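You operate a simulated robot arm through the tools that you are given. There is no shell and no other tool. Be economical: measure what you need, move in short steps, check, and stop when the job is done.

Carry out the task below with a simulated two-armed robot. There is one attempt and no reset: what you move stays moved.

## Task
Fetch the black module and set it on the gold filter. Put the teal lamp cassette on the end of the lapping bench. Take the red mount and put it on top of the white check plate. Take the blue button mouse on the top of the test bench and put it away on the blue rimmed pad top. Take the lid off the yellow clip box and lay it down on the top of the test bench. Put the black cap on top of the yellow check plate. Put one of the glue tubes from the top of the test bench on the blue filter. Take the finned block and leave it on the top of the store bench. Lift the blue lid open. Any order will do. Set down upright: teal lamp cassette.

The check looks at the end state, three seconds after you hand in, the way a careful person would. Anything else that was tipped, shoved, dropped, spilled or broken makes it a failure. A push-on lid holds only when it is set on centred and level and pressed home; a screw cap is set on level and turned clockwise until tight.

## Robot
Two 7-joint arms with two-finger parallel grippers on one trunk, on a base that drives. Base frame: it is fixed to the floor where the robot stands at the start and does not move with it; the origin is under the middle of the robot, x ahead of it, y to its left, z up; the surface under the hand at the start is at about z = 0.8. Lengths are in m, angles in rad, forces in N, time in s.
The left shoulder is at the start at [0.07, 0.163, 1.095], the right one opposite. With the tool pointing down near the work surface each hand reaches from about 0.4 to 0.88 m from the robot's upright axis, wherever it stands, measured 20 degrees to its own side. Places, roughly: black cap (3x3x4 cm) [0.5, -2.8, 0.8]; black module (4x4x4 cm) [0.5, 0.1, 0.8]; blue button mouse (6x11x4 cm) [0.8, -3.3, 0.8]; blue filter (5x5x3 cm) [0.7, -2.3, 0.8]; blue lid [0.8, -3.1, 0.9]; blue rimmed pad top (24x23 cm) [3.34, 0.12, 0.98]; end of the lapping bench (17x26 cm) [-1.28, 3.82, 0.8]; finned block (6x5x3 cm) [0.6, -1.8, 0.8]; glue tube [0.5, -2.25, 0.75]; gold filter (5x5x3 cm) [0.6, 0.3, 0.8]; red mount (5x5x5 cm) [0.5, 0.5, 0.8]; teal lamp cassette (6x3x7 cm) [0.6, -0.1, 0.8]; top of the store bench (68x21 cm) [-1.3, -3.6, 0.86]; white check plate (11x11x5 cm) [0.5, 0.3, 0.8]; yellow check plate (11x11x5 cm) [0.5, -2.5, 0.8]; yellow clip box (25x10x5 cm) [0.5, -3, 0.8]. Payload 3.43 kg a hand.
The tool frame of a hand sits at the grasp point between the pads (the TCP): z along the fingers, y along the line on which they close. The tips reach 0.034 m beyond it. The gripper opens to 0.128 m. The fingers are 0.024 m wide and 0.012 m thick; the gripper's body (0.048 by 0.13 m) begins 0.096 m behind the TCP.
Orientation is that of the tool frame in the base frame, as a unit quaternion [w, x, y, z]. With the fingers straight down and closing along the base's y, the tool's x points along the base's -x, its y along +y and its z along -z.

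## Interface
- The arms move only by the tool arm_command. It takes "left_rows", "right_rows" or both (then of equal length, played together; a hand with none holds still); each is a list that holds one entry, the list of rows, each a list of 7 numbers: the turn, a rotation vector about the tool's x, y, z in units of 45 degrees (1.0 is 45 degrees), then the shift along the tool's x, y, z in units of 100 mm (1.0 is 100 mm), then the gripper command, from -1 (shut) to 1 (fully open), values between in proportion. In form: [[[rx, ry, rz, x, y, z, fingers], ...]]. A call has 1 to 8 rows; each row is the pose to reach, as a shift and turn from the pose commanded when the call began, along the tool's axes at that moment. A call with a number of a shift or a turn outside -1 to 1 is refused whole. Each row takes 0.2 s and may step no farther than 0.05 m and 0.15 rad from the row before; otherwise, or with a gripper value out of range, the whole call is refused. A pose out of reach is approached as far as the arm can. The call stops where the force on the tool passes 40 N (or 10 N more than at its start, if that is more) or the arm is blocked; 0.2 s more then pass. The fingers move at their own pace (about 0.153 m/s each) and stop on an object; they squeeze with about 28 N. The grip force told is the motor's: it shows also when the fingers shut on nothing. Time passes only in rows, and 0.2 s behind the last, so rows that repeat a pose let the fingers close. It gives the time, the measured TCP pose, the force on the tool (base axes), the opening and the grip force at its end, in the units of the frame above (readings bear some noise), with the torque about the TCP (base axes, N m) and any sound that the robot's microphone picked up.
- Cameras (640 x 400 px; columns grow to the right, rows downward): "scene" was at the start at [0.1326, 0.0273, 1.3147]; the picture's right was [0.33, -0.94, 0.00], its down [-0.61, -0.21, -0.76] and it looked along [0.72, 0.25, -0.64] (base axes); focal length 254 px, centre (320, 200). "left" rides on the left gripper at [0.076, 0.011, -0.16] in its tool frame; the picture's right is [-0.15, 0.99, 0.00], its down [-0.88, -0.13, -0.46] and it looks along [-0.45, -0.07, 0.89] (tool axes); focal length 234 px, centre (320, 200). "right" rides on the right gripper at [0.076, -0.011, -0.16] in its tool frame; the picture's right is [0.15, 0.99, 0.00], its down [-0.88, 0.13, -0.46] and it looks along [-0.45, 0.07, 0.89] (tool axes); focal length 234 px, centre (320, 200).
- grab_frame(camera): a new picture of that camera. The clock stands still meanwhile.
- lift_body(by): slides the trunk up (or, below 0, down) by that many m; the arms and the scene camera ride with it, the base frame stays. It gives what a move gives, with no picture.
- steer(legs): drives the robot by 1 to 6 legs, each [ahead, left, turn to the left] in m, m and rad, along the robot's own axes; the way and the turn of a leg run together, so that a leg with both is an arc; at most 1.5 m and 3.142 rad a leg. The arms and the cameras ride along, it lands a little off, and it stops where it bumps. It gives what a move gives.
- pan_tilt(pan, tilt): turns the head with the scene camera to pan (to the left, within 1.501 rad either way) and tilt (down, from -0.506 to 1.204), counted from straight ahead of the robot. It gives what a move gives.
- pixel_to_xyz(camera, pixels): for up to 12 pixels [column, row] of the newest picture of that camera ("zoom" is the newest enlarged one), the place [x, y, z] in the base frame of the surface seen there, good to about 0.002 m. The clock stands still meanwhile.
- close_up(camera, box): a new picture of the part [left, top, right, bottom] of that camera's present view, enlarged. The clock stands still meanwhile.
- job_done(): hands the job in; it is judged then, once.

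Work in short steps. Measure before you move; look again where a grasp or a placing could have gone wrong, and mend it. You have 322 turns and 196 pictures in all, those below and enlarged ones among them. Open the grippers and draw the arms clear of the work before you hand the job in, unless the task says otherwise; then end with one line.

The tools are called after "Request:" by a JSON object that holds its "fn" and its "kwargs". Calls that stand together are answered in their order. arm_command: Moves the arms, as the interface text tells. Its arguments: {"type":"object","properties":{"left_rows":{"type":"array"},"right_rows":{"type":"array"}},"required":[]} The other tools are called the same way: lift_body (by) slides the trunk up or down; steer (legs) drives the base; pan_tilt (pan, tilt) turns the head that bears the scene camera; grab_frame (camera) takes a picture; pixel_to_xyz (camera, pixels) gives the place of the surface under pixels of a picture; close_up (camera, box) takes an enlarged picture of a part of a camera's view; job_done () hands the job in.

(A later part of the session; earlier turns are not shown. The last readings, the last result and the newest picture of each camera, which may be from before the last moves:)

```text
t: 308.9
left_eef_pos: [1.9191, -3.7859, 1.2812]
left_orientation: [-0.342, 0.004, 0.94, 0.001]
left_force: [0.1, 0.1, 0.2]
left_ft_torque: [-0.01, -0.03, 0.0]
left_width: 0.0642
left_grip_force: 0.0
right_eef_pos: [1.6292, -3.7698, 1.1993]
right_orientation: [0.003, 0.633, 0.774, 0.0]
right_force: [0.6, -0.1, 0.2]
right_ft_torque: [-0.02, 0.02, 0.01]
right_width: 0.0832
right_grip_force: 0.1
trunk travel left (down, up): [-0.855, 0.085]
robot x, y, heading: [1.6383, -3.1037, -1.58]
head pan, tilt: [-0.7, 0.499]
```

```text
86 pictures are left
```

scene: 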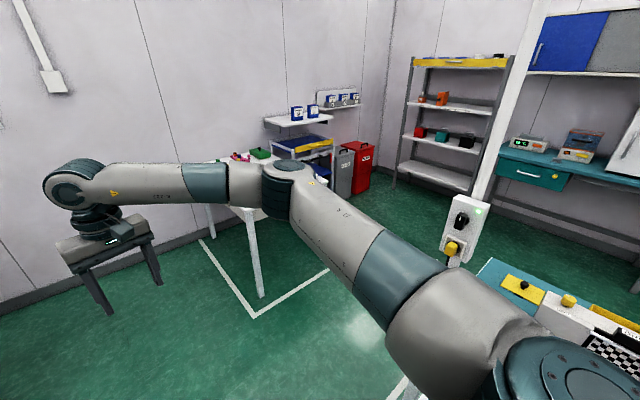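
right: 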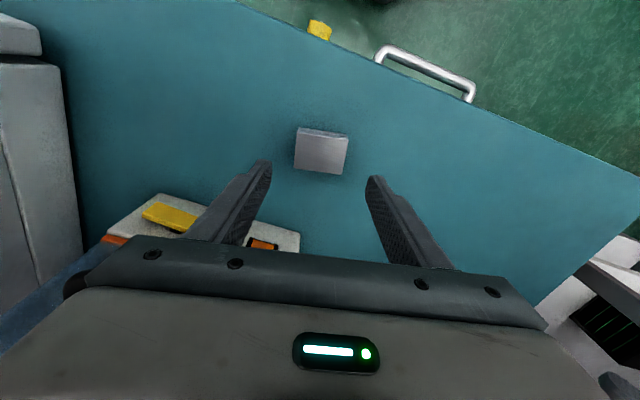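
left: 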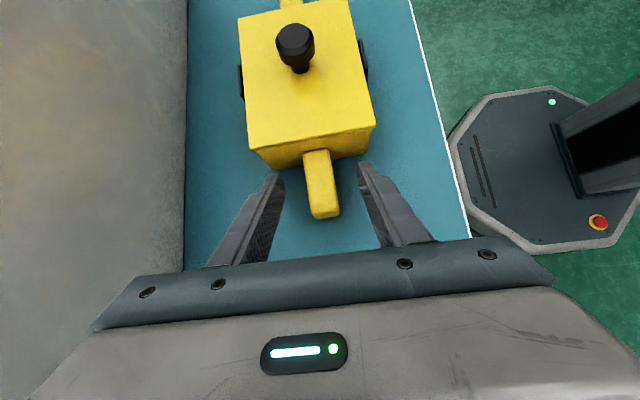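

Turn right to face the bench from behind and look.

Request:
{"fn": "steer", "kwargs": {"legs": [[0, 0, -1.562]]}}

Request:
{"fn": "pan_tilt", "kwargs": {"pan": 0.1, "tilt": 0.75}}

Request:
{"fn": "grab_frame", "kwargs": {"camera": "scene"}}

```text
t: 313.1
left_eef_pos: [0.9593, -3.3938, 1.2808]
left_orientation: [-0.243, 0.664, 0.664, 0.241]
left_force: [0.2, 0.2, -0.2]
left_ft_torque: [-0.03, -0.02, 0.04]
left_width: 0.0639
left_grip_force: 0.1
right_eef_pos: [0.9722, -3.1051, 1.198]
right_orientation: [0.003, 0.995, 0.105, -0.002]
right_force: [0.3, 0.1, 0.4]
right_ft_torque: [-0.03, 0.0, -0.02]
right_width: 0.0833
right_grip_force: 0.0
trunk travel left (down, up): [-0.855, 0.085]
robot x, y, heading: [1.6366, -3.1063, 3.142]
head pan, tilt: [-0.7, 0.499]
```

```text
t: 314.2
left_eef_pos: [0.9585, -3.3939, 1.2814]
left_orientation: [-0.243, 0.664, 0.665, 0.242]
left_force: [-0.2, -0.3, 0.8]
left_ft_torque: [-0.01, -0.02, -0.03]
left_width: 0.0641
left_grip_force: 0.1
right_eef_pos: [0.9713, -3.1041, 1.199]
right_orientation: [0.002, 0.994, 0.105, -0.003]
right_force: [-0.5, -0.9, -0.5]
right_ft_torque: [-0.01, 0.02, 0.0]
right_width: 0.083
right_grip_force: 0.0
trunk travel left (down, up): [-0.855, 0.085]
robot x, y, heading: [1.6377, -3.1054, 3.143]
head pan, tilt: [0.099, 0.75]
```

```text
85 pictures are left
```

scene: 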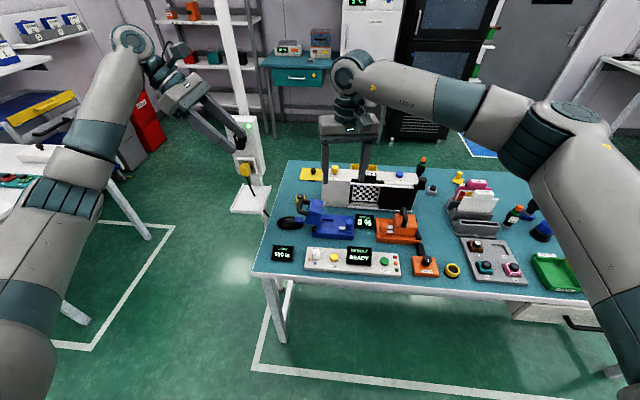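

Mouse at (290,222). Untilt the left hand and shift it over the mouse's y before driving closer.

Request:
{"fn": "arm_command", "kwargs": {"left_rows": [[[0, -0.15, 0, 0.11, 0, 0.095, 0.3], [0, -0.3, 0, 0.23, 0, 0.19, 0.3], [0, -0.45, 0, 0.34, 0, 0.285, 0.3], [0, -0.6, 0, 0.45, 0, 0.38, 0.3], [0, -0.75, 0, 0.57, 0, 0.475, 0.3], [0, -0.889, 0, 0.68, 0, 0.57, 0.3]]]}}

Request:
{"fn": "steer", "kwargs": {"legs": [[0.14, 0, 0]]}}

Request:
{"fn": "grab_frame", "kwargs": {"camera": "left"}}

Request:
{"fn": "grab_frame", "kwargs": {"camera": "scene"}}

```text
t: 315.6
left_eef_pos: [0.958, -3.3034, 1.282]
left_orientation: [0.0, 0.707, 0.707, -0.001]
left_force: [0.2, -0.7, -0.7]
left_ft_torque: [-0.03, 0.0, 0.0]
left_width: 0.0832
left_grip_force: 0.1
right_eef_pos: [0.9716, -3.1016, 1.1984]
right_orientation: [0.003, 0.995, 0.104, -0.002]
right_force: [-0.6, 0.7, 0.2]
right_ft_torque: [0.0, -0.01, 0.0]
right_width: 0.0833
right_grip_force: 0.1
trunk travel left (down, up): [-0.855, 0.085]
robot x, y, heading: [1.6353, -3.105, 3.144]
head pan, tilt: [0.099, 0.75]
```

```text
t: 317.0
left_eef_pos: [0.8197, -3.3045, 1.2823]
left_orientation: [-0.001, 0.706, 0.708, -0.001]
left_force: [0.0, 0.4, 0.4]
left_ft_torque: [-0.01, 0.03, 0.03]
left_width: 0.0832
left_grip_force: 0.0
right_eef_pos: [0.8333, -3.1041, 1.2019]
right_orientation: [0.003, 0.994, 0.105, -0.002]
right_force: [0.7, -0.5, -0.1]
right_ft_torque: [0.02, 0.0, 0.0]
right_width: 0.083
right_grip_force: 0.0
trunk travel left (down, up): [-0.855, 0.085]
robot x, y, heading: [1.4948, -3.1059, -3.145]
head pan, tilt: [0.099, 0.75]
```

```text
84 pictures are left
```

left: 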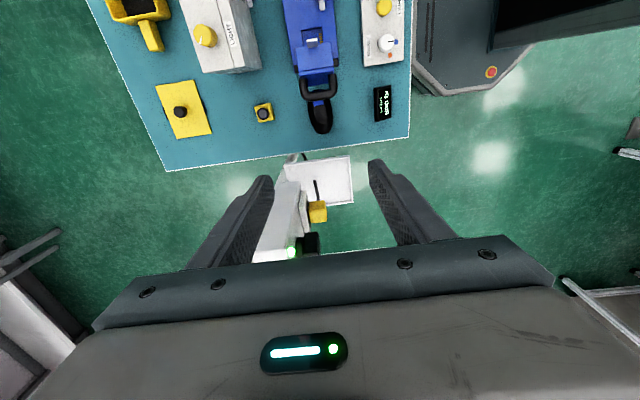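

```text
83 pictures are left
```

scene: 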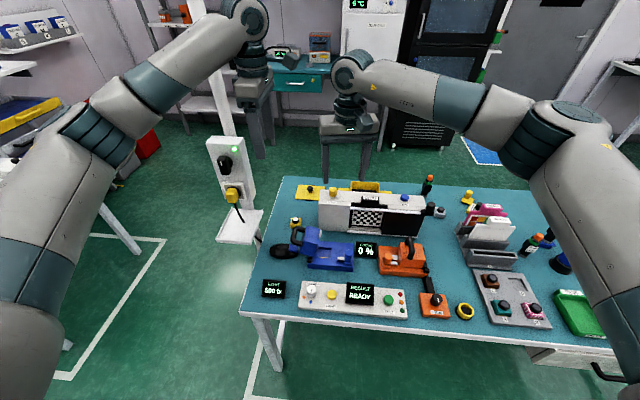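

Request:
{"fn": "pixel_to_xyz", "kwargs": {"camera": "left", "pixels": [[350, 160], [320, 170], [316, 210], [290, 250], [272, 230], [320, 118], [322, 130], [318, 105], [310, 118], [331, 118], [320, 90], [318, 75]]}}

Request:
{"fn": "close_up", "kwargs": {"camera": "left", "box": [260, 40, 400, 128]}}

```text
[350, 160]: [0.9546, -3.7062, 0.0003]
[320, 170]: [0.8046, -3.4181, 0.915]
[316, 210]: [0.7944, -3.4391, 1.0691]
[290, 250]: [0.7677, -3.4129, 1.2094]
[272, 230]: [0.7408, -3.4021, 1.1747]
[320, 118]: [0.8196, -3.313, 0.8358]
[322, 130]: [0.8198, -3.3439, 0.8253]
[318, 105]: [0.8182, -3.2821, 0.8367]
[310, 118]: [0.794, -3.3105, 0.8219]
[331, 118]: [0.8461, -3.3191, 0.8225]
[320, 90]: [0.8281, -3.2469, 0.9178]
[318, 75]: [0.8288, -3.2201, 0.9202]
```

```text
4.55 times, centred on (330, 84) of left
```

zoom: 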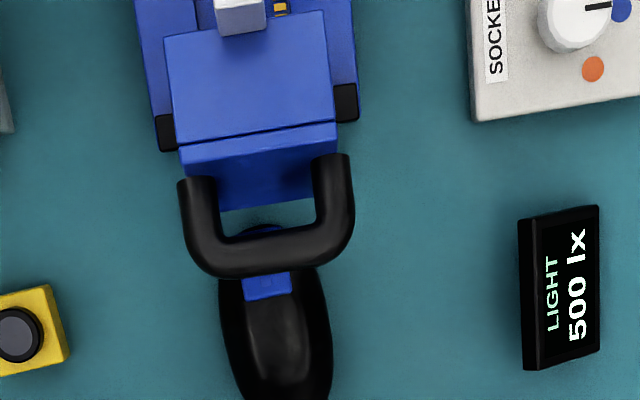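

Plan: grip mouse at y≈−3.312 across x, lift 15 mm, slide −y 24 mm clear of the hoop, then lift. First move the right hand back/up out of the way, then lower the trunk.

Request:
{"fn": "arm_command", "kwargs": {"right_rows": [[[0, 0, 0, 0.3, 0, -0.3, 0], [0, 0, 0, 0.6, 0, -0.6, 0], [0, 0, 0, 0.9, 0, -0.9, 0]]]}}

Request:
{"fn": "arm_command", "kwargs": {"right_rows": [[[0, 0, 0, 0.3, 0, -0.3, 0], [0, 0, 0, 0.6, 0, -0.6, 0], [0, 0, 0, 0.9, 0, -0.9, 0]]]}}

Request:
{"fn": "lift_body", "kwargs": {"by": -0.3}}

Request:
{"fn": "grab_frame", "kwargs": {"camera": "left"}}

```text
t: 317.8
left_eef_pos: [0.8172, -3.3054, 1.2801]
left_orientation: [0.0, 0.706, 0.708, -0.001]
left_force: [0.3, 0.6, -0.1]
left_ft_torque: [0.0, 0.0, 0.02]
left_width: 0.0833
left_grip_force: 0.0
right_eef_pos: [0.9194, -3.0846, 1.2893]
right_orientation: [0.003, 0.994, 0.106, -0.002]
right_force: [0.8, 0.8, 0.9]
right_ft_torque: [0.04, 0.01, 0.0]
right_width: 0.0638
right_grip_force: 0.1
trunk travel left (down, up): [-0.855, 0.085]
robot x, y, heading: [1.4939, -3.1064, -3.14]
head pan, tilt: [0.099, 0.75]
```

```text
t: 318.6
left_eef_pos: [0.8194, -3.3041, 1.2803]
left_orientation: [0.0, 0.706, 0.708, -0.001]
left_force: [-0.7, -0.3, 0.8]
left_ft_torque: [0.02, 0.05, -0.01]
left_width: 0.0833
left_grip_force: 0.1
right_eef_pos: [1.0098, -3.0658, 1.3787]
right_orientation: [0.002, 0.994, 0.106, -0.002]
right_force: [-0.1, 0.3, -0.2]
right_ft_torque: [0.0, 0.02, 0.01]
right_width: 0.064
right_grip_force: 0.0
trunk travel left (down, up): [-0.855, 0.085]
robot x, y, heading: [1.4968, -3.1046, -3.14]
head pan, tilt: [0.099, 0.75]
```

```text
t: 321.6
left_eef_pos: [0.8192, -3.3057, 0.9814]
left_orientation: [-0.001, 0.706, 0.708, 0.0]
left_force: [-0.3, 0.7, -0.4]
left_ft_torque: [0.03, 0.01, 0.05]
left_width: 0.083
left_grip_force: 0.0
right_eef_pos: [1.0079, -3.0648, 1.0782]
right_orientation: [0.003, 0.994, 0.106, -0.002]
right_force: [0.9, -0.4, -0.9]
right_ft_torque: [0.04, 0.03, 0.01]
right_width: 0.064
right_grip_force: 0.1
trunk travel left (down, up): [-0.555, 0.385]
robot x, y, heading: [1.4999, -3.1081, -3.144]
head pan, tilt: [0.099, 0.75]
```

```text
81 pictures are left
```

left: 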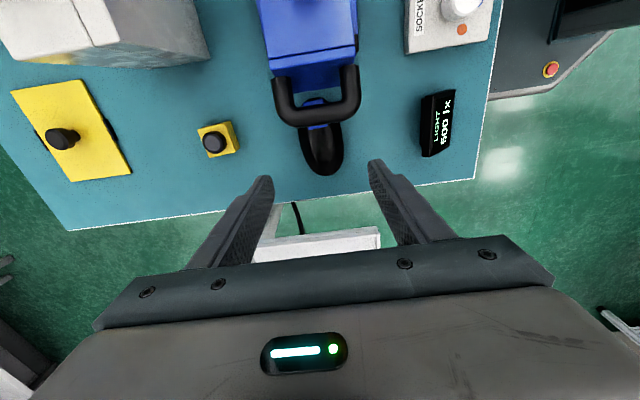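

Request:
{"fn": "pixel_to_xyz", "kwargs": {"camera": "left", "pixels": [[323, 150], [303, 145], [342, 145], [323, 172], [318, 128], [318, 118], [318, 98], [305, 160], [340, 160], [425, 100], [450, 95], [435, 150]]}}

```text
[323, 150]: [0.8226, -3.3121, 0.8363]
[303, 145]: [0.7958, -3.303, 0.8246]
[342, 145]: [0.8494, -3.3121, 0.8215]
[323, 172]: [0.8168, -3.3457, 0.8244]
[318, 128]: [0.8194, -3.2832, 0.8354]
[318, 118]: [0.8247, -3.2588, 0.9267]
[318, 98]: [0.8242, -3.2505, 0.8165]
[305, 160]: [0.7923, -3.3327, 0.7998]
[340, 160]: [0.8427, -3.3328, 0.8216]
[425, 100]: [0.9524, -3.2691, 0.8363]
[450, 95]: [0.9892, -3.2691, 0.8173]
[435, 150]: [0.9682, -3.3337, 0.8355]
```

Mouse centre ≈(0.822,−3.315). Descend and close.

Request:
{"fn": "arm_command", "kwargs": {"left_rows": [[[0, 0, 0, -0.09, 0.03, 0.3, 0.3], [0, 0, 0, -0.09, 0.03, 0.6, 0.3], [0, 0, 0, -0.09, 0.03, 0.95, 0.3]]]}}

Request:
{"fn": "arm_command", "kwargs": {"left_rows": [[[0, 0, 0, 0, 0, 0.25, 0.3], [0, 0, 0, 0, 0, 0.44, 0.3], [0, 0, 0, 0, 0, 0.44, -1], [0, 0, 0, 0, 0, 0.44, -1], [0, 0, 0, 0, 0, 0.44, -1], [0, 0, 0, 0, 0, 0.44, -1], [0, 0, 0, 0, 0, 0.44, -1]]]}}

Request:
{"fn": "grab_frame", "kwargs": {"camera": "left"}}

```text
t: 322.4
left_eef_pos: [0.8199, -3.315, 0.8857]
left_orientation: [-0.001, 0.706, 0.708, 0.001]
left_force: [0.3, -0.3, 0.2]
left_ft_torque: [0.03, -0.03, -0.01]
left_width: 0.0834
left_grip_force: 0.1
right_eef_pos: [1.0066, -3.0655, 1.0761]
right_orientation: [0.004, 0.994, 0.105, -0.001]
right_force: [-0.3, -1.4, 0.3]
right_ft_torque: [0.02, -0.02, 0.02]
right_width: 0.0636
right_grip_force: 0.1
trunk travel left (down, up): [-0.555, 0.385]
robot x, y, heading: [1.4954, -3.1053, -3.148]
head pan, tilt: [0.099, 0.75]
```

```text
t: 324.0
left_eef_pos: [0.8196, -3.3148, 0.8433]
left_orientation: [-0.001, 0.706, 0.708, 0.0]
left_force: [0.2, 0.3, -0.2]
left_ft_torque: [0.0, 0.01, -0.01]
left_width: 0.0591
left_grip_force: 27.4
right_eef_pos: [1.007, -3.0653, 1.0775]
right_orientation: [0.003, 0.994, 0.106, -0.003]
right_force: [-0.3, 0.4, -0.2]
right_ft_torque: [0.02, -0.02, 0.02]
right_width: 0.0642
right_grip_force: 0.0
trunk travel left (down, up): [-0.555, 0.385]
robot x, y, heading: [1.4948, -3.1019, -3.143]
head pan, tilt: [0.099, 0.75]
```

```text
80 pictures are left
```

left: 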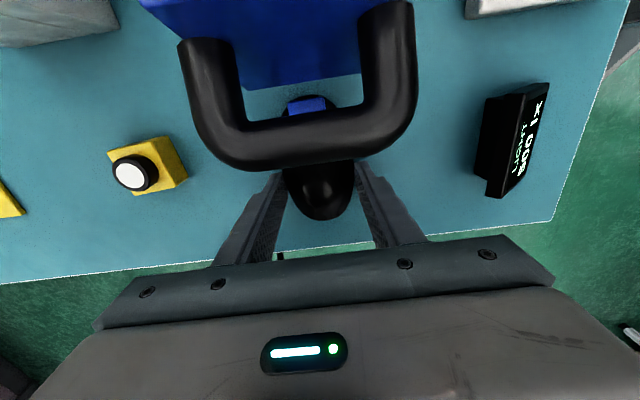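

Gripped. Lift 15 mm, slide −y 28 mm, then look.

Request:
{"fn": "arm_command", "kwargs": {"left_rows": [[[0, 0, 0, 0, 0, -0.08, -1], [0, 0, 0, 0, 0, -0.15, -1], [0, 0, 0, -0.1, 0, -0.15, -1], [0, 0, 0, -0.2, 0, -0.15, -1], [0, 0, 0, -0.28, 0, -0.15, -1]]]}}

Request:
{"fn": "grab_frame", "kwargs": {"camera": "left"}}

Request:
{"fn": "pixel_to_xyz", "kwargs": {"camera": "left", "pixels": [[305, 108], [300, 120], [305, 100], [290, 128], [315, 130]]}}

```text
t: 325.2
left_eef_pos: [0.8231, -3.3422, 0.8566]
left_orientation: [0.0, 0.706, 0.709, 0.0]
left_force: [-0.4, -0.1, -0.4]
left_ft_torque: [-0.02, 0.0, 0.01]
left_width: 0.0588
left_grip_force: 28.5
right_eef_pos: [1.0083, -3.0658, 1.0768]
right_orientation: [0.002, 0.995, 0.105, -0.002]
right_force: [1.0, -0.6, -0.2]
right_ft_torque: [-0.04, 0.0, -0.02]
right_width: 0.0641
right_grip_force: 0.0
trunk travel left (down, up): [-0.555, 0.385]
robot x, y, heading: [1.4992, -3.1028, -3.138]
head pan, tilt: [0.099, 0.75]
```

```text
79 pictures are left
```

left: 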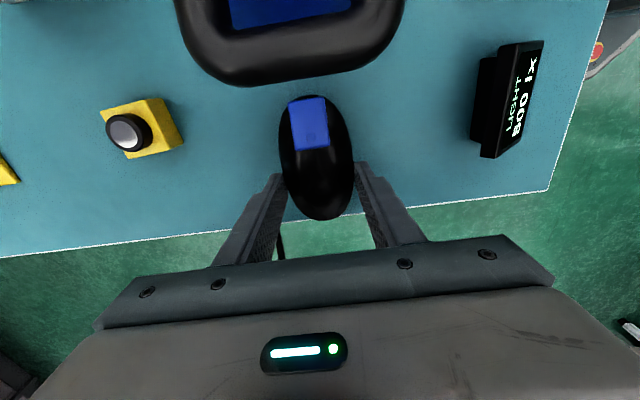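

```text
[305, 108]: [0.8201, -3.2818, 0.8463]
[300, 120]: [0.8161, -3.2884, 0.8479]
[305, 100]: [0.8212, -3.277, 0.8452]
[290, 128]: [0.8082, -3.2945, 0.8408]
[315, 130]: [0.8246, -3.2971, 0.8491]
```

Nose now at y≈−3.273, clear of the hoop (−3.262). Lift straight up, then draw toward +x.

Request:
{"fn": "arm_command", "kwargs": {"left_rows": [[[0, 0, 0, 0, 0, -0.25, -1], [0, 0, 0, 0, 0, -0.5, -1], [0, 0, 0, 0, 0, -0.75, -1], [0, 0, 0, 0, 0, -1, -1]]]}}

Request:
{"fn": "arm_command", "kwargs": {"left_rows": [[[0, 0, 0, 0, 0, -0.4, -1], [0, 0, 0, 0.1, 0.4, -0.6, -1], [0, 0, 0, 0.2, 0.8, -0.8, -1], [0, 0, 0, 0.3, 1, -1, -1]]]}}

Request:
{"fn": "grab_frame", "kwargs": {"camera": "scene"}}

```text
t: 326.2
left_eef_pos: [0.8226, -3.3417, 0.9579]
left_orientation: [0.0, 0.706, 0.708, 0.0]
left_force: [0.2, -0.2, -0.2]
left_ft_torque: [-0.05, 0.02, 0.01]
left_width: 0.0589
left_grip_force: 27.9
right_eef_pos: [1.0076, -3.0652, 1.0777]
right_orientation: [0.003, 0.994, 0.105, -0.002]
right_force: [0.3, 0.3, -0.1]
right_ft_torque: [0.01, -0.01, 0.01]
right_width: 0.0639
right_grip_force: 0.0
trunk travel left (down, up): [-0.555, 0.385]
robot x, y, heading: [1.496, -3.1066, -3.14]
head pan, tilt: [0.099, 0.75]
```

```text
t: 327.2
left_eef_pos: [0.9213, -3.3106, 1.0579]
left_orientation: [0.0, 0.706, 0.708, -0.001]
left_force: [-0.3, 0.4, -0.5]
left_ft_torque: [0.0, 0.01, -0.04]
left_width: 0.0591
left_grip_force: 27.7
right_eef_pos: [1.0077, -3.065, 1.0773]
right_orientation: [0.003, 0.994, 0.106, -0.002]
right_force: [0.1, 0.1, 0.3]
right_ft_torque: [-0.02, 0.02, 0.0]
right_width: 0.064
right_grip_force: 0.1
trunk travel left (down, up): [-0.555, 0.385]
robot x, y, heading: [1.4973, -3.103, -3.137]
head pan, tilt: [0.099, 0.75]
```

```text
78 pictures are left
```

scene: 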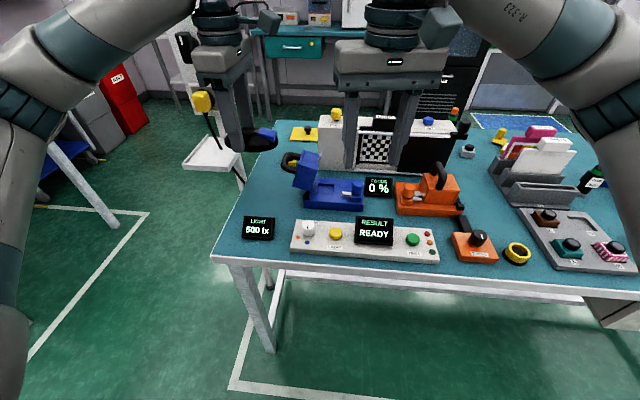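

Mouse in hand. Now use the right hand (closed) to push the lid a bit further past vertical from its underside.

Request:
{"fn": "arm_command", "kwargs": {"right_rows": [[[0, 0, 0, -0.35, 0.03, 0, -1], [0, 0, 0, -0.7, 0.06, 0, -1], [0, 0, 0, -1, 0.1, 0, -1]]]}}

Request:
{"fn": "arm_command", "kwargs": {"right_rows": [[[0, 0, 0, -0.35, 0.03, 0, -1], [0, 0, 0, -0.7, 0.06, 0, -1], [0, 0, 0, -1, 0.1, 0.2, -1], [0, 0, 0, -1, 0.1, 0.4, -1]]]}}

Request:
{"fn": "grab_frame", "kwargs": {"camera": "right"}}

Request:
{"fn": "grab_frame", "kwargs": {"camera": "scene"}}

```text
t: 328.0
left_eef_pos: [0.9204, -3.3128, 1.0567]
left_orientation: [-0.002, 0.707, 0.708, 0.0]
left_force: [-1.1, 0.3, 0.1]
left_ft_torque: [-0.01, 0.03, 0.02]
left_width: 0.0588
left_grip_force: 27.7
right_eef_pos: [0.9108, -3.0971, 1.078]
right_orientation: [0.002, 0.994, 0.105, -0.002]
right_force: [0.0, 0.1, 0.6]
right_ft_torque: [0.0, -0.01, 0.02]
right_width: 0.0
right_grip_force: 28.1
trunk travel left (down, up): [-0.555, 0.385]
robot x, y, heading: [1.4942, -3.11, -3.146]
head pan, tilt: [0.099, 0.75]
```

```text
t: 329.0
left_eef_pos: [0.9215, -3.3103, 1.0577]
left_orientation: [-0.001, 0.706, 0.708, -0.001]
left_force: [0.2, 0.5, 0.0]
left_ft_torque: [-0.02, 0.01, 0.02]
left_width: 0.0592
left_grip_force: 28.0
right_eef_pos: [0.8167, -3.1286, 1.0389]
right_orientation: [0.003, 0.994, 0.105, -0.003]
right_force: [0.0, -0.2, -0.2]
right_ft_torque: [0.0, 0.02, 0.02]
right_width: 0.0
right_grip_force: 27.9
trunk travel left (down, up): [-0.555, 0.385]
robot x, y, heading: [1.4979, -3.1059, -3.143]
head pan, tilt: [0.099, 0.75]
```

```text
77 pictures are left
```

right: 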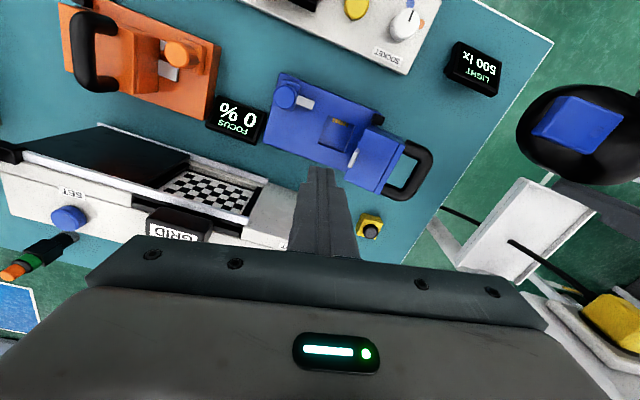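

```text
76 pictures are left
```

scene: 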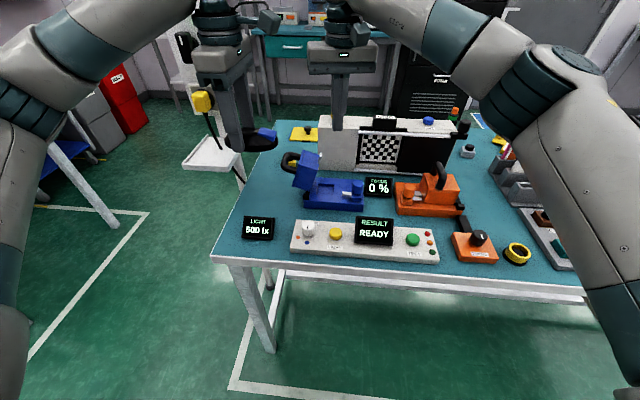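

Request:
{"fn": "pixel_to_xyz", "kwargs": {"camera": "right", "pixels": [[366, 140], [400, 148], [352, 178], [385, 187], [370, 165], [354, 158], [415, 145], [395, 190], [320, 175]]}}

Request:
{"fn": "close_up", "kwargs": {"camera": "right", "box": [250, 60, 450, 210]}}

```text
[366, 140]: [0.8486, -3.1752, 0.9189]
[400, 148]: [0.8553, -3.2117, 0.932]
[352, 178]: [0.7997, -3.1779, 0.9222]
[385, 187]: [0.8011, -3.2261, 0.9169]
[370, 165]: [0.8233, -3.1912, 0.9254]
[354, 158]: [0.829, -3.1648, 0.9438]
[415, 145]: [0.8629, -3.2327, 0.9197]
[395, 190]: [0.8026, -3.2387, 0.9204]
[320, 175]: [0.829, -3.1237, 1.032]
```

```text
2.67 times, centred on (350, 135) of right
```

zoom: 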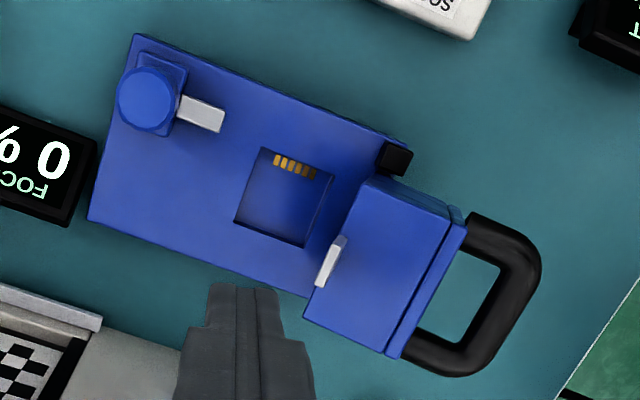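

Lid is at ~71°. Lower the closed finger beside the tab (x≈0.80) and push −y to about 100°.

Request:
{"fn": "arm_command", "kwargs": {"right_rows": [[[0, 0, 0, -0.17, -0.04, 0.3, -1], [0, 0, 0, -0.17, -0.04, 0.7, -1], [0, 0, 0, -0.17, -0.04, 1, -1], [0, 0, 0, -0.17, -0.04, 1, -1]]]}}

Request:
{"fn": "arm_command", "kwargs": {"right_rows": [[[0, 0, 0, -0.03, 0.15, 0, -1], [0, 0, 0, -0.06, 0.26, 0, -1], [0, 0, 0, -0.075, 0.34, 0, -1], [0, 0, 0, -0.09, 0.42, 0, -1], [0, 0, 0, -0.11, 0.5, 0, -1], [0, 0, 0, -0.125, 0.58, 0, -1], [0, 0, 0, -0.138, 0.645, 0, -1], [0, 0, 0, -0.138, 0.645, 0, -1]]]}}

Request:
{"fn": "grab_frame", "kwargs": {"camera": "right"}}

```text
t: 330.0
left_eef_pos: [0.9225, -3.3113, 1.0575]
left_orientation: [-0.001, 0.706, 0.708, -0.001]
left_force: [0.7, -0.9, -1.0]
left_ft_torque: [-0.02, 0.0, -0.04]
left_width: 0.0589
left_grip_force: 27.3
right_eef_pos: [0.799, -3.1276, 0.9386]
right_orientation: [0.003, 0.994, 0.105, -0.003]
right_force: [-0.6, 0.3, 0.2]
right_ft_torque: [0.0, 0.03, 0.01]
right_width: 0.0
right_grip_force: 27.9
trunk travel left (down, up): [-0.555, 0.385]
robot x, y, heading: [1.4939, -3.1065, -3.143]
head pan, tilt: [0.099, 0.75]
```

```text
t: 331.8
left_eef_pos: [0.9223, -3.3076, 1.058]
left_orientation: [0.0, 0.706, 0.708, -0.001]
left_force: [0.2, -0.2, -1.1]
left_ft_torque: [-0.02, 0.04, -0.01]
left_width: 0.059
left_grip_force: 27.9
right_eef_pos: [0.7986, -3.1886, 0.9395]
right_orientation: [0.002, 0.995, 0.104, -0.002]
right_force: [4.4, 20.5, -1.1]
right_ft_torque: [0.7, -0.12, -0.08]
right_width: 0.0001
right_grip_force: 28.3
trunk travel left (down, up): [-0.555, 0.385]
robot x, y, heading: [1.4936, -3.1058, 3.138]
head pan, tilt: [0.099, 0.75]
```

```text
74 pictures are left
```

right: 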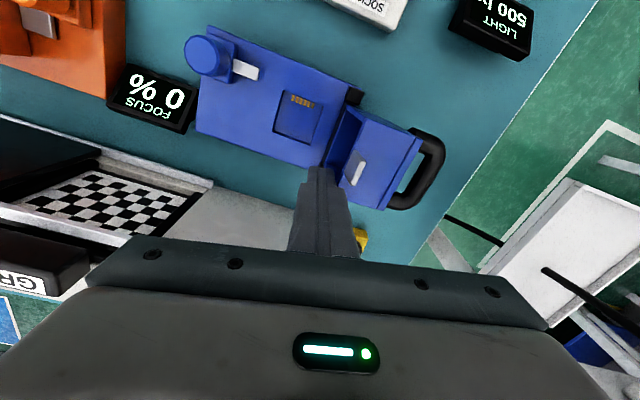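

Lid is now past vertical (reached its stop). Back off and raise the right hand, verifying.

Request:
{"fn": "arm_command", "kwargs": {"right_rows": [[[0, 0, 0, 0.03, -0.15, 0, -1], [0, 0, 0, 0.06, -0.3, 0, -1], [0, 0, 0, 0.06, -0.3, -0.4, -1], [0, 0, 0, 0.06, -0.3, -0.8, -1], [0, 0, 0, 0.4, -0.3, -1, -1], [0, 0, 0, 0.8, -0.3, -1, -1], [0, 0, 0, 1, -0.3, -1, -1]]]}}

Request:
{"fn": "lift_body", "kwargs": {"by": 0.2}}

Request:
{"fn": "close_up", "kwargs": {"camera": "scene", "box": [220, 120, 420, 245]}}

```text
t: 333.4
left_eef_pos: [0.9218, -3.3106, 1.0578]
left_orientation: [0.0, 0.706, 0.708, 0.0]
left_force: [0.2, 0.7, -0.6]
left_ft_torque: [-0.07, 0.0, 0.01]
left_width: 0.0591
left_grip_force: 28.2
right_eef_pos: [0.8922, -3.1424, 1.037]
right_orientation: [0.003, 0.994, 0.106, -0.003]
right_force: [0.0, 0.0, 0.3]
right_ft_torque: [0.0, -0.01, -0.01]
right_width: 0.0
right_grip_force: 27.9
trunk travel left (down, up): [-0.555, 0.385]
robot x, y, heading: [1.4977, -3.1045, -3.136]
head pan, tilt: [0.099, 0.75]
```

```text
t: 335.5
left_eef_pos: [0.9207, -3.3112, 1.2567]
left_orientation: [0.0, 0.706, 0.709, -0.001]
left_force: [0.2, 0.4, -1.0]
left_ft_torque: [0.0, -0.03, 0.0]
left_width: 0.0589
left_grip_force: 27.8
right_eef_pos: [0.8907, -3.1422, 1.238]
right_orientation: [0.002, 0.994, 0.105, -0.003]
right_force: [-0.2, 0.3, 0.5]
right_ft_torque: [0.04, 0.01, 0.01]
right_width: 0.0
right_grip_force: 28.3
trunk travel left (down, up): [-0.755, 0.185]
robot x, y, heading: [1.499, -3.102, -3.138]
head pan, tilt: [0.099, 0.75]
```

```text
3.20 times, centred on (320, 182) of scene
```

zoom: 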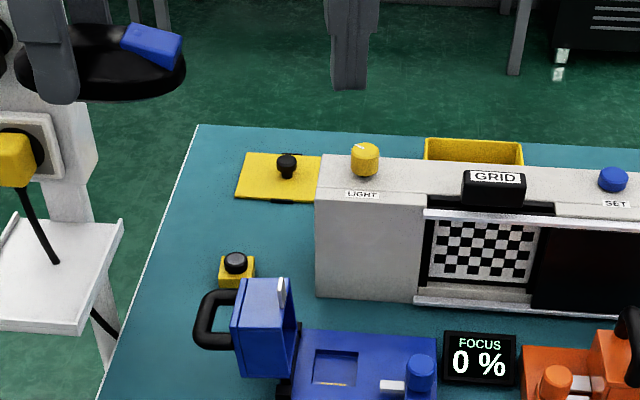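

Lid fully open. Now carry the mouse: back off, turn to +y and drive toward the pad, then look.

Request:
{"fn": "steer", "kwargs": {"legs": [[-0.35, 0, 0], [0, 0, -1.571], [1.4, 0, 0], [0.8, 0, 0]]}}

Request:
{"fn": "pan_tilt", "kwargs": {"pan": -0.5, "tilt": 0.45}}

Request:
{"fn": "grab_frame", "kwargs": {"camera": "scene"}}

```text
t: 352.1
left_eef_pos: [1.653, -0.3406, 1.2583]
left_orientation: [-0.001, 1.0, -0.001, 0.0]
left_force: [0.7, -0.2, -0.2]
left_ft_torque: [0.02, 0.04, 0.02]
left_width: 0.0589
left_grip_force: 27.3
right_eef_pos: [1.8224, -0.3105, 1.2382]
right_orientation: [0.001, 0.777, -0.63, -0.003]
right_force: [0.0, -0.7, 0.3]
right_ft_torque: [0.0, 0.03, -0.01]
right_width: 0.0
right_grip_force: 28.3
trunk travel left (down, up): [-0.755, 0.185]
robot x, y, heading: [1.8562, -0.9147, 1.571]
head pan, tilt: [0.099, 0.75]
```

```text
t: 353.1
left_eef_pos: [1.6539, -0.3401, 1.2577]
left_orientation: [-0.001, 1.0, -0.001, 0.0]
left_force: [0.5, -0.2, -0.7]
left_ft_torque: [0.03, 0.01, -0.02]
left_width: 0.0588
left_grip_force: 28.6
right_eef_pos: [1.8226, -0.3097, 1.239]
right_orientation: [0.001, 0.776, -0.63, -0.003]
right_force: [0.3, -0.7, 0.1]
right_ft_torque: [0.02, 0.02, 0.02]
right_width: 0.0
right_grip_force: 27.8
trunk travel left (down, up): [-0.755, 0.185]
robot x, y, heading: [1.8572, -0.9161, 1.566]
head pan, tilt: [-0.499, 0.45]
```

```text
72 pictures are left
```

scene: 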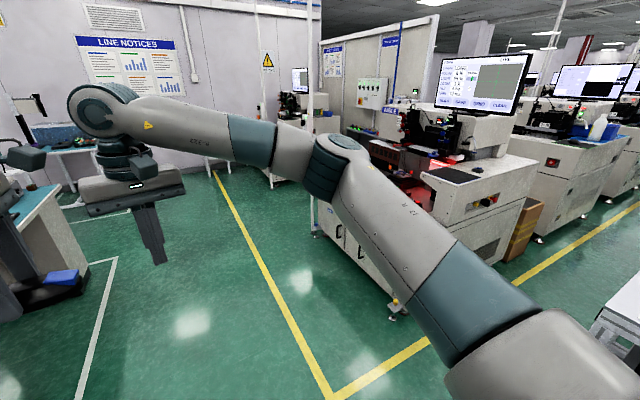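

Continue to y≈0.1 and turn to face the machine.

Request:
{"fn": "steer", "kwargs": {"legs": [[1.0, 0, 0], [0, 0, -1.566]]}}

Request:
{"fn": "pan_tilt", "kwargs": {"pan": 0, "tilt": 0.4}}

Request:
{"fn": "grab_frame", "kwargs": {"camera": "scene"}}

```text
t: 362.1
left_eef_pos: [2.443, 0.282, 1.2576]
left_orientation: [0.0, -0.703, 0.711, -0.002]
left_force: [0.2, 0.0, -0.7]
left_ft_torque: [0.02, -0.05, 0.0]
left_width: 0.0589
left_grip_force: 28.0
right_eef_pos: [2.4712, 0.112, 1.2363]
right_orientation: [0.002, -0.098, 0.995, 0.003]
right_force: [-0.5, 0.2, 0.9]
right_ft_torque: [0.03, -0.04, 0.04]
right_width: 0.0002
right_grip_force: 28.0
trunk travel left (down, up): [-0.755, 0.185]
robot x, y, heading: [1.8631, 0.0846, -0.015]
head pan, tilt: [-0.499, 0.45]
```

```text
t: 363.0
left_eef_pos: [2.4429, 0.2816, 1.2577]
left_orientation: [0.001, -0.703, 0.712, -0.001]
left_force: [0.1, 0.2, 0.3]
left_ft_torque: [0.03, -0.01, 0.0]
left_width: 0.0593
left_grip_force: 27.5
right_eef_pos: [2.4695, 0.1125, 1.2367]
right_orientation: [0.002, -0.097, 0.995, 0.002]
right_force: [0.0, -0.7, -1.0]
right_ft_torque: [0.02, -0.04, -0.01]
right_width: 0.0001
right_grip_force: 27.1
trunk travel left (down, up): [-0.755, 0.185]
robot x, y, heading: [1.8618, 0.0818, -0.015]
head pan, tilt: [0.0, 0.4]
```

```text
71 pictures are left
```

scene: 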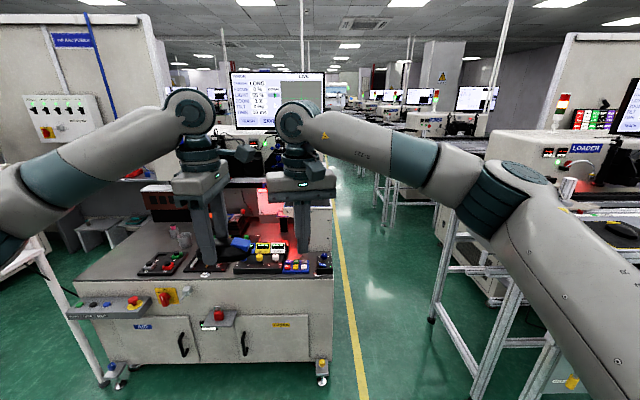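

Move the right hand aside to see the pad area.

Request:
{"fn": "arm_command", "kwargs": {"right_rows": [[[0, 0, 0, 0.3, -0.3, 0, -1], [0, 0, 0, 0.6, -0.6, 0, -1], [0, 0, 0, 0.9, -0.9, 0, -1]]]}}

Request:
{"fn": "arm_command", "kwargs": {"right_rows": [[[0, 0, 0, 0.2, -0.3, 0, -1], [0, 0, 0, 0.4, -0.6, 0, -1], [0, 0, 0, 0.5, -0.9, 0, -1]]]}}

Request:
{"fn": "close_up", "kwargs": {"camera": "scene", "box": [90, 160, 350, 322]}}

```text
t: 363.8
left_eef_pos: [2.4418, 0.2806, 1.258]
left_orientation: [0.001, -0.703, 0.711, -0.001]
left_force: [-0.2, -0.1, -1.2]
left_ft_torque: [0.0, 0.02, 0.0]
left_width: 0.0588
left_grip_force: 27.9
right_eef_pos: [2.399, 0.0047, 1.237]
right_orientation: [0.002, -0.098, 0.995, 0.004]
right_force: [0.0, -0.7, -0.7]
right_ft_torque: [0.05, -0.03, -0.02]
right_width: 0.0
right_grip_force: 28.3
trunk travel left (down, up): [-0.755, 0.185]
robot x, y, heading: [1.8643, 0.0838, -0.014]
head pan, tilt: [0.0, 0.4]
```

```text
t: 364.6
left_eef_pos: [2.4418, 0.2816, 1.2574]
left_orientation: [0.0, -0.703, 0.711, -0.001]
left_force: [0.1, -0.1, 0.3]
left_ft_torque: [0.03, -0.01, -0.01]
left_width: 0.0589
left_grip_force: 28.1
right_eef_pos: [2.3685, -0.0922, 1.2355]
right_orientation: [0.003, -0.098, 0.995, 0.002]
right_force: [-0.5, -0.1, -0.3]
right_ft_torque: [0.04, 0.01, 0.02]
right_width: 0.0
right_grip_force: 27.7
trunk travel left (down, up): [-0.755, 0.185]
robot x, y, heading: [1.8695, 0.0857, -0.013]
head pan, tilt: [0.0, 0.4]
```

```text
2.46 times, centred on (220, 241) of scene
```

zoom: 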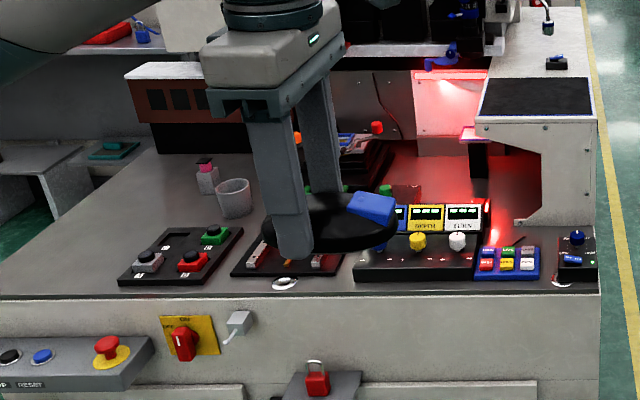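

The black pad with blue rim is on the white pedestal at zoom (535,97). Measure it.

Request:
{"fn": "pixel_to_xyz", "kwargs": {"camera": "zoom", "pixels": [[535, 97], [490, 81], [588, 81], [590, 113], [484, 113], [555, 62], [500, 55], [545, 135], [540, 30], [465, 130], [440, 60], [560, 10]]}}

Request:
{"fn": "close_up", "kwargs": {"camera": "scene", "box": [260, 150, 350, 206]}}

```text
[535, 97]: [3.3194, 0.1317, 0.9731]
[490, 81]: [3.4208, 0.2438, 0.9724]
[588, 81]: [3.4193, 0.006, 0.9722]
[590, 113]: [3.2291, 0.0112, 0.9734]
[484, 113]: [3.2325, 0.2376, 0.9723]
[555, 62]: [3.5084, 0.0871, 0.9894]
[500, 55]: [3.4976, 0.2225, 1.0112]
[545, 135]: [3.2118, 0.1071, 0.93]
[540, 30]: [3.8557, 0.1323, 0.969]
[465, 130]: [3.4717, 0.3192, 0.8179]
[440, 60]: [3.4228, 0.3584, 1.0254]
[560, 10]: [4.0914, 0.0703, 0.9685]
```

```text
7.11 times, centred on (305, 178) of scene
```

zoom: 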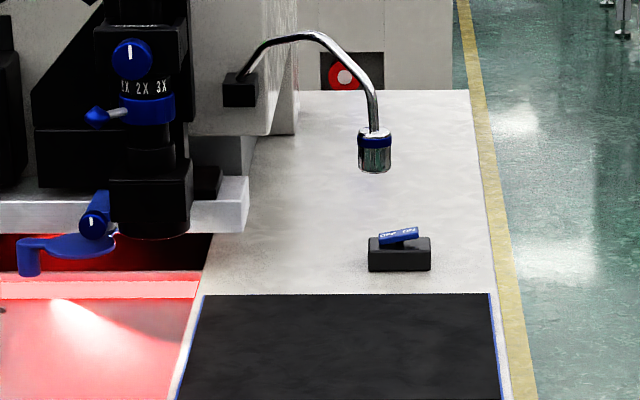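

Pad: x 3.22–3.44, y 0.005–0.245, z 0.9725. Drive closer so it lies ahead-left of the robot.

Request:
{"fn": "steer", "kwargs": {"legs": [[0.6, -0.15, 0.013], [0.17, 0, 0]]}}

Request:
{"fn": "pan_tilt", "kwargs": {"pan": 0.15, "tilt": 0.6}}

Request:
{"fn": "grab_frame", "kwargs": {"camera": "scene"}}

Request:
{"fn": "grab_frame", "kwargs": {"camera": "left"}}

```text
t: 369.2
left_eef_pos: [3.2016, 0.1354, 1.2554]
left_orientation: [0.001, 0.708, -0.706, 0.0]
left_force: [1.3, -0.3, -0.9]
left_ft_torque: [-0.01, 0.08, 0.0]
left_width: 0.0587
left_grip_force: 27.9
right_eef_pos: [3.1322, -0.2386, 1.2335]
right_orientation: [0.001, -0.106, 0.994, 0.003]
right_force: [0.6, 0.4, -0.2]
right_ft_torque: [-0.04, 0.07, -0.01]
right_width: 0.0
right_grip_force: 27.9
trunk travel left (down, up): [-0.755, 0.185]
robot x, y, heading: [2.6197, -0.0708, 0.004]
head pan, tilt: [0.0, 0.4]
stopped in leg 2: the robot was blocked; the commanded pose is now the measured one
```

```text
t: 369.9
left_eef_pos: [3.1952, 0.132, 1.257]
left_orientation: [-0.002, 0.707, -0.707, 0.001]
left_force: [0.3, 0.2, -2.1]
left_ft_torque: [0.0, -0.01, -0.01]
left_width: 0.059
left_grip_force: 27.5
right_eef_pos: [3.1274, -0.2416, 1.2361]
right_orientation: [0.003, -0.106, 0.994, 0.003]
right_force: [0.3, 0.2, 0.1]
right_ft_torque: [0.04, 0.01, 0.01]
right_width: 0.0
right_grip_force: 27.6
trunk travel left (down, up): [-0.755, 0.185]
robot x, y, heading: [2.6223, -0.0731, 0.002]
head pan, tilt: [0.15, 0.6]
```

```text
68 pictures are left
```

scene: 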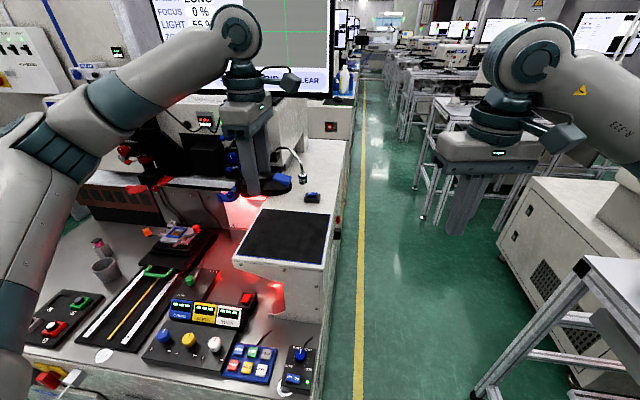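

```text
67 pictures are left
```

left: 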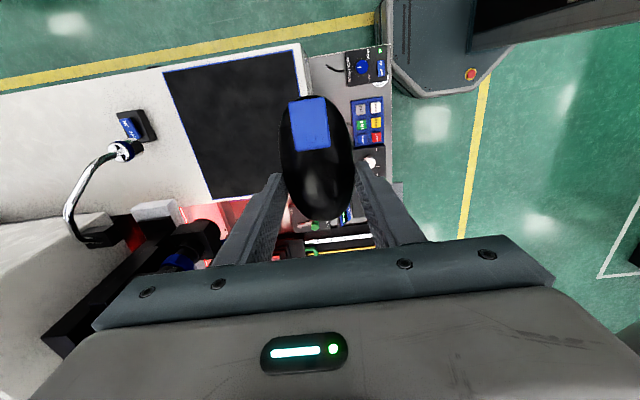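

Base touched the machine; back off 1.5 cm. Then move the mouse over the pad centre and lower.

Request:
{"fn": "steer", "kwargs": {"legs": [[-0.015, 0, 0]]}}

Request:
{"fn": "arm_command", "kwargs": {"left_rows": [[[0, 0, 0, 0, -0.35, 0, -1], [0, 0, 0, 0, -0.7, 0, -1], [0, 0, 0, 0, -1, 0, -1]]]}}

Request:
{"fn": "arm_command", "kwargs": {"left_rows": [[[0, 0, 0, 0, -0.3, 0, -1], [0, 0, 0, 0, -0.5, 0.2, -1], [0, 0, 0, 0, -0.5, 0.6, -1], [0, 0, 0, 0, -0.5, 1, -1]]]}}

Request:
{"fn": "grab_frame", "kwargs": {"camera": "left"}}

Request:
{"fn": "grab_frame", "kwargs": {"camera": "scene"}}

```text
t: 370.7
left_eef_pos: [3.1844, 0.1328, 1.2557]
left_orientation: [0.0, 0.707, -0.707, -0.001]
left_force: [-0.2, 0.5, -1.0]
left_ft_torque: [0.03, 0.05, -0.02]
left_width: 0.0587
left_grip_force: 28.4
right_eef_pos: [3.1175, -0.2412, 1.2338]
right_orientation: [0.001, -0.105, 0.995, 0.004]
right_force: [-0.7, 0.4, 0.0]
right_ft_torque: [-0.01, 0.04, 0.02]
right_width: 0.0
right_grip_force: 28.5
trunk travel left (down, up): [-0.755, 0.185]
robot x, y, heading: [2.6044, -0.0733, 0.004]
head pan, tilt: [0.15, 0.6]
```

```text
t: 371.5
left_eef_pos: [3.2816, 0.1332, 1.2582]
left_orientation: [-0.002, 0.708, -0.707, 0.001]
left_force: [-0.4, 0.0, -0.9]
left_ft_torque: [0.01, -0.01, -0.02]
left_width: 0.059
left_grip_force: 28.3
right_eef_pos: [3.1123, -0.2415, 1.2366]
right_orientation: [0.002, -0.106, 0.994, 0.003]
right_force: [0.5, 0.6, 0.3]
right_ft_torque: [-0.02, 0.01, -0.01]
right_width: 0.0001
right_grip_force: 27.9
trunk travel left (down, up): [-0.755, 0.185]
robot x, y, heading: [2.6091, -0.0717, 0.0]
head pan, tilt: [0.15, 0.6]
```

```text
t: 372.5
left_eef_pos: [3.3323, 0.1326, 1.1574]
left_orientation: [0.0, 0.708, -0.707, 0.001]
left_force: [0.7, 0.2, -0.4]
left_ft_torque: [0.02, 0.03, -0.03]
left_width: 0.0589
left_grip_force: 28.0
right_eef_pos: [3.1147, -0.241, 1.2367]
right_orientation: [0.002, -0.104, 0.995, 0.003]
right_force: [-0.3, -0.2, 0.1]
right_ft_torque: [-0.01, 0.04, -0.01]
right_width: 0.0002
right_grip_force: 28.3
trunk travel left (down, up): [-0.755, 0.185]
robot x, y, heading: [2.6047, -0.0716, -0.005]
head pan, tilt: [0.15, 0.6]
```

```text
66 pictures are left
```

left: 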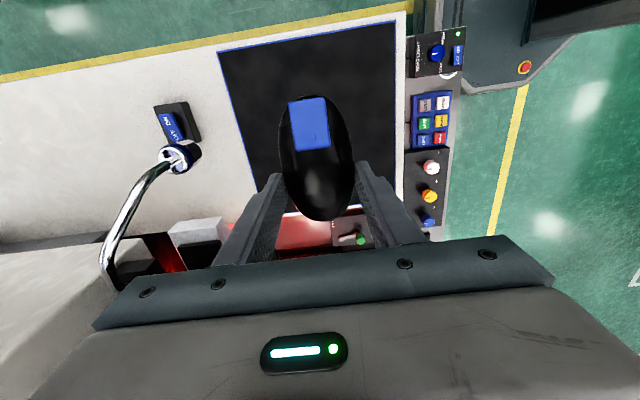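

```text
65 pictures are left
```

scene: 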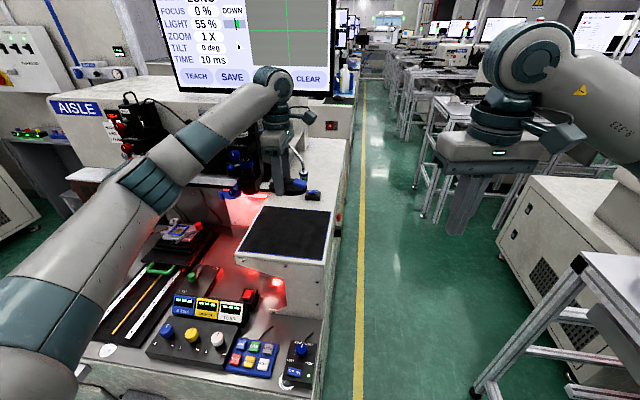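

Check gooseneck lamp and pad positions relative to the hand.

Request:
{"fn": "pixel_to_xyz", "kwargs": {"camera": "left", "pixels": [[178, 157], [140, 195], [110, 260], [185, 118], [225, 60], [392, 20], [240, 150], [320, 200], [310, 105], [205, 240], [150, 270]]}}

```text
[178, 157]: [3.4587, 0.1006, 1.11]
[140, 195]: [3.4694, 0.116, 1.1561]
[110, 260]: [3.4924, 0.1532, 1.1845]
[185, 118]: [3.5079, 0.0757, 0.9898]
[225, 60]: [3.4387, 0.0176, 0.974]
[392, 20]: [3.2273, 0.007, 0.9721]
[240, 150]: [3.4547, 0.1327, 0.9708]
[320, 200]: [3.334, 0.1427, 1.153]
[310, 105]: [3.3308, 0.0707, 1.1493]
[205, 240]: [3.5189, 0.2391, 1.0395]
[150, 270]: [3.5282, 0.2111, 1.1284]
```

Gooseneck clear by ~4 cm. Lower to the pad (TCP ≈1.0165) and release.

Request:
{"fn": "arm_command", "kwargs": {"left_rows": [[[0, 0, 0, 0, 0.03, 0.4, -1], [0, 0, 0, 0, 0.03, 0.8, -1], [0, 0, 0, 0, 0.03, 1, -1]]]}}

Request:
{"fn": "arm_command", "kwargs": {"left_rows": [[[0, 0, 0, 0, 0, 0.25, -1], [0, 0, 0, 0, 0, 0.37, -1], [0, 0, 0, 0, 0, 0.405, -1], [0, 0, 0, 0, 0, 0.405, -1]]]}}

Request:
{"fn": "grab_frame", "kwargs": {"camera": "left"}}

```text
t: 373.3
left_eef_pos: [3.3285, 0.1343, 1.0581]
left_orientation: [-0.002, 0.707, -0.707, 0.001]
left_force: [0.3, -0.5, 0.5]
left_ft_torque: [0.02, 0.0, 0.0]
left_width: 0.0588
left_grip_force: 28.1
right_eef_pos: [3.1127, -0.2418, 1.2354]
right_orientation: [0.003, -0.104, 0.995, 0.003]
right_force: [-0.3, 0.4, -0.4]
right_ft_torque: [0.0, -0.01, 0.01]
right_width: 0.0
right_grip_force: 28.3
trunk travel left (down, up): [-0.755, 0.185]
robot x, y, heading: [2.606, -0.073, 0.0]
head pan, tilt: [0.15, 0.6]
```

```text
t: 374.3
left_eef_pos: [3.3291, 0.1315, 1.0169]
left_orientation: [-0.001, 0.707, -0.707, 0.0]
left_force: [1.0, -0.1, -0.7]
left_ft_torque: [-0.01, 0.0, 0.0]
left_width: 0.0587
left_grip_force: 28.0
right_eef_pos: [3.1126, -0.2414, 1.2354]
right_orientation: [0.003, -0.106, 0.994, 0.003]
right_force: [0.2, -0.5, 0.6]
right_ft_torque: [0.0, -0.03, -0.03]
right_width: 0.0
right_grip_force: 28.6
trunk travel left (down, up): [-0.755, 0.185]
robot x, y, heading: [2.6053, -0.0722, 0.003]
head pan, tilt: [0.15, 0.6]
```

```text
64 pictures are left
```

left: 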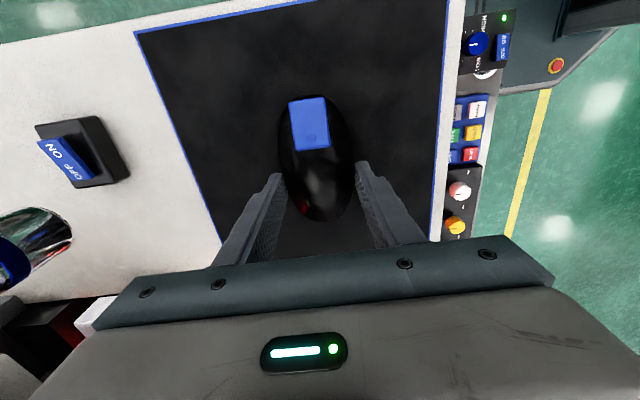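

Mouse is on the pad. Release, rise, and verify.

Request:
{"fn": "arm_command", "kwargs": {"left_rows": [[[0, 0, 0, 0, 0, 0, -0.1], [0, 0, 0, 0, 0, 0, 0.1], [0, 0, 0, 0, 0, 0, 0.25], [0, 0, 0, 0, 0, 0, 0.25], [0, 0, 0, 0, 0, -0.4, 0.25], [0, 0, 0, 0, 0, -0.8, 0.25], [0, 0, 0, 0, 0, -1, 0.25]]]}}

Request:
{"fn": "arm_command", "kwargs": {"left_rows": [[[0, 0, 0, 0, 0, -0.4, 0.25], [0, 0, 0, 0, 0.2, -0.8, 0.25], [0, 0, 0, 0, 0.6, -1, 0.25], [0, 0, 0, 0, 1, -1, 0.25]]]}}

Request:
{"fn": "grab_frame", "kwargs": {"camera": "left"}}

```text
t: 375.9
left_eef_pos: [3.3291, 0.1337, 1.1182]
left_orientation: [0.0, 0.708, -0.706, 0.0]
left_force: [0.3, -0.3, -0.3]
left_ft_torque: [-0.01, 0.0, 0.01]
left_width: 0.08
left_grip_force: 0.0
right_eef_pos: [3.1144, -0.2418, 1.2352]
right_orientation: [0.002, -0.104, 0.995, 0.003]
right_force: [-0.2, 0.4, -1.5]
right_ft_torque: [0.03, 0.01, 0.0]
right_width: 0.0
right_grip_force: 27.0
trunk travel left (down, up): [-0.755, 0.185]
robot x, y, heading: [2.6081, -0.0696, -0.002]
head pan, tilt: [0.15, 0.6]
```

```text
t: 376.9
left_eef_pos: [3.2259, 0.1335, 1.2167]
left_orientation: [-0.001, 0.707, -0.707, 0.002]
left_force: [0.0, 0.4, -0.6]
left_ft_torque: [-0.02, 0.0, 0.0]
left_width: 0.0799
left_grip_force: 0.1
right_eef_pos: [3.1125, -0.2401, 1.2363]
right_orientation: [0.003, -0.105, 0.995, 0.003]
right_force: [0.2, 0.2, -0.4]
right_ft_torque: [-0.01, 0.01, 0.04]
right_width: 0.0
right_grip_force: 27.6
trunk travel left (down, up): [-0.755, 0.185]
robot x, y, heading: [2.6061, -0.0715, -0.002]
head pan, tilt: [0.15, 0.6]
```

```text
63 pictures are left
```

left: 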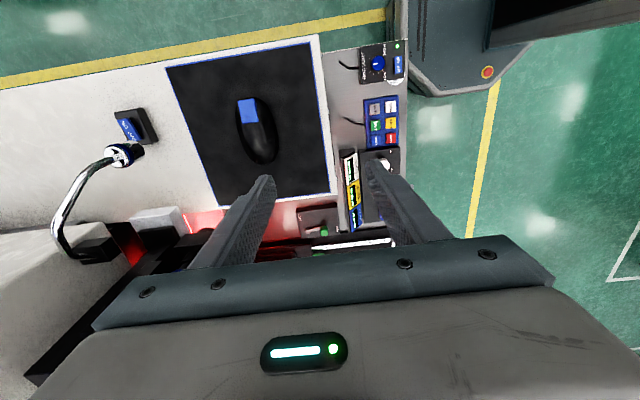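

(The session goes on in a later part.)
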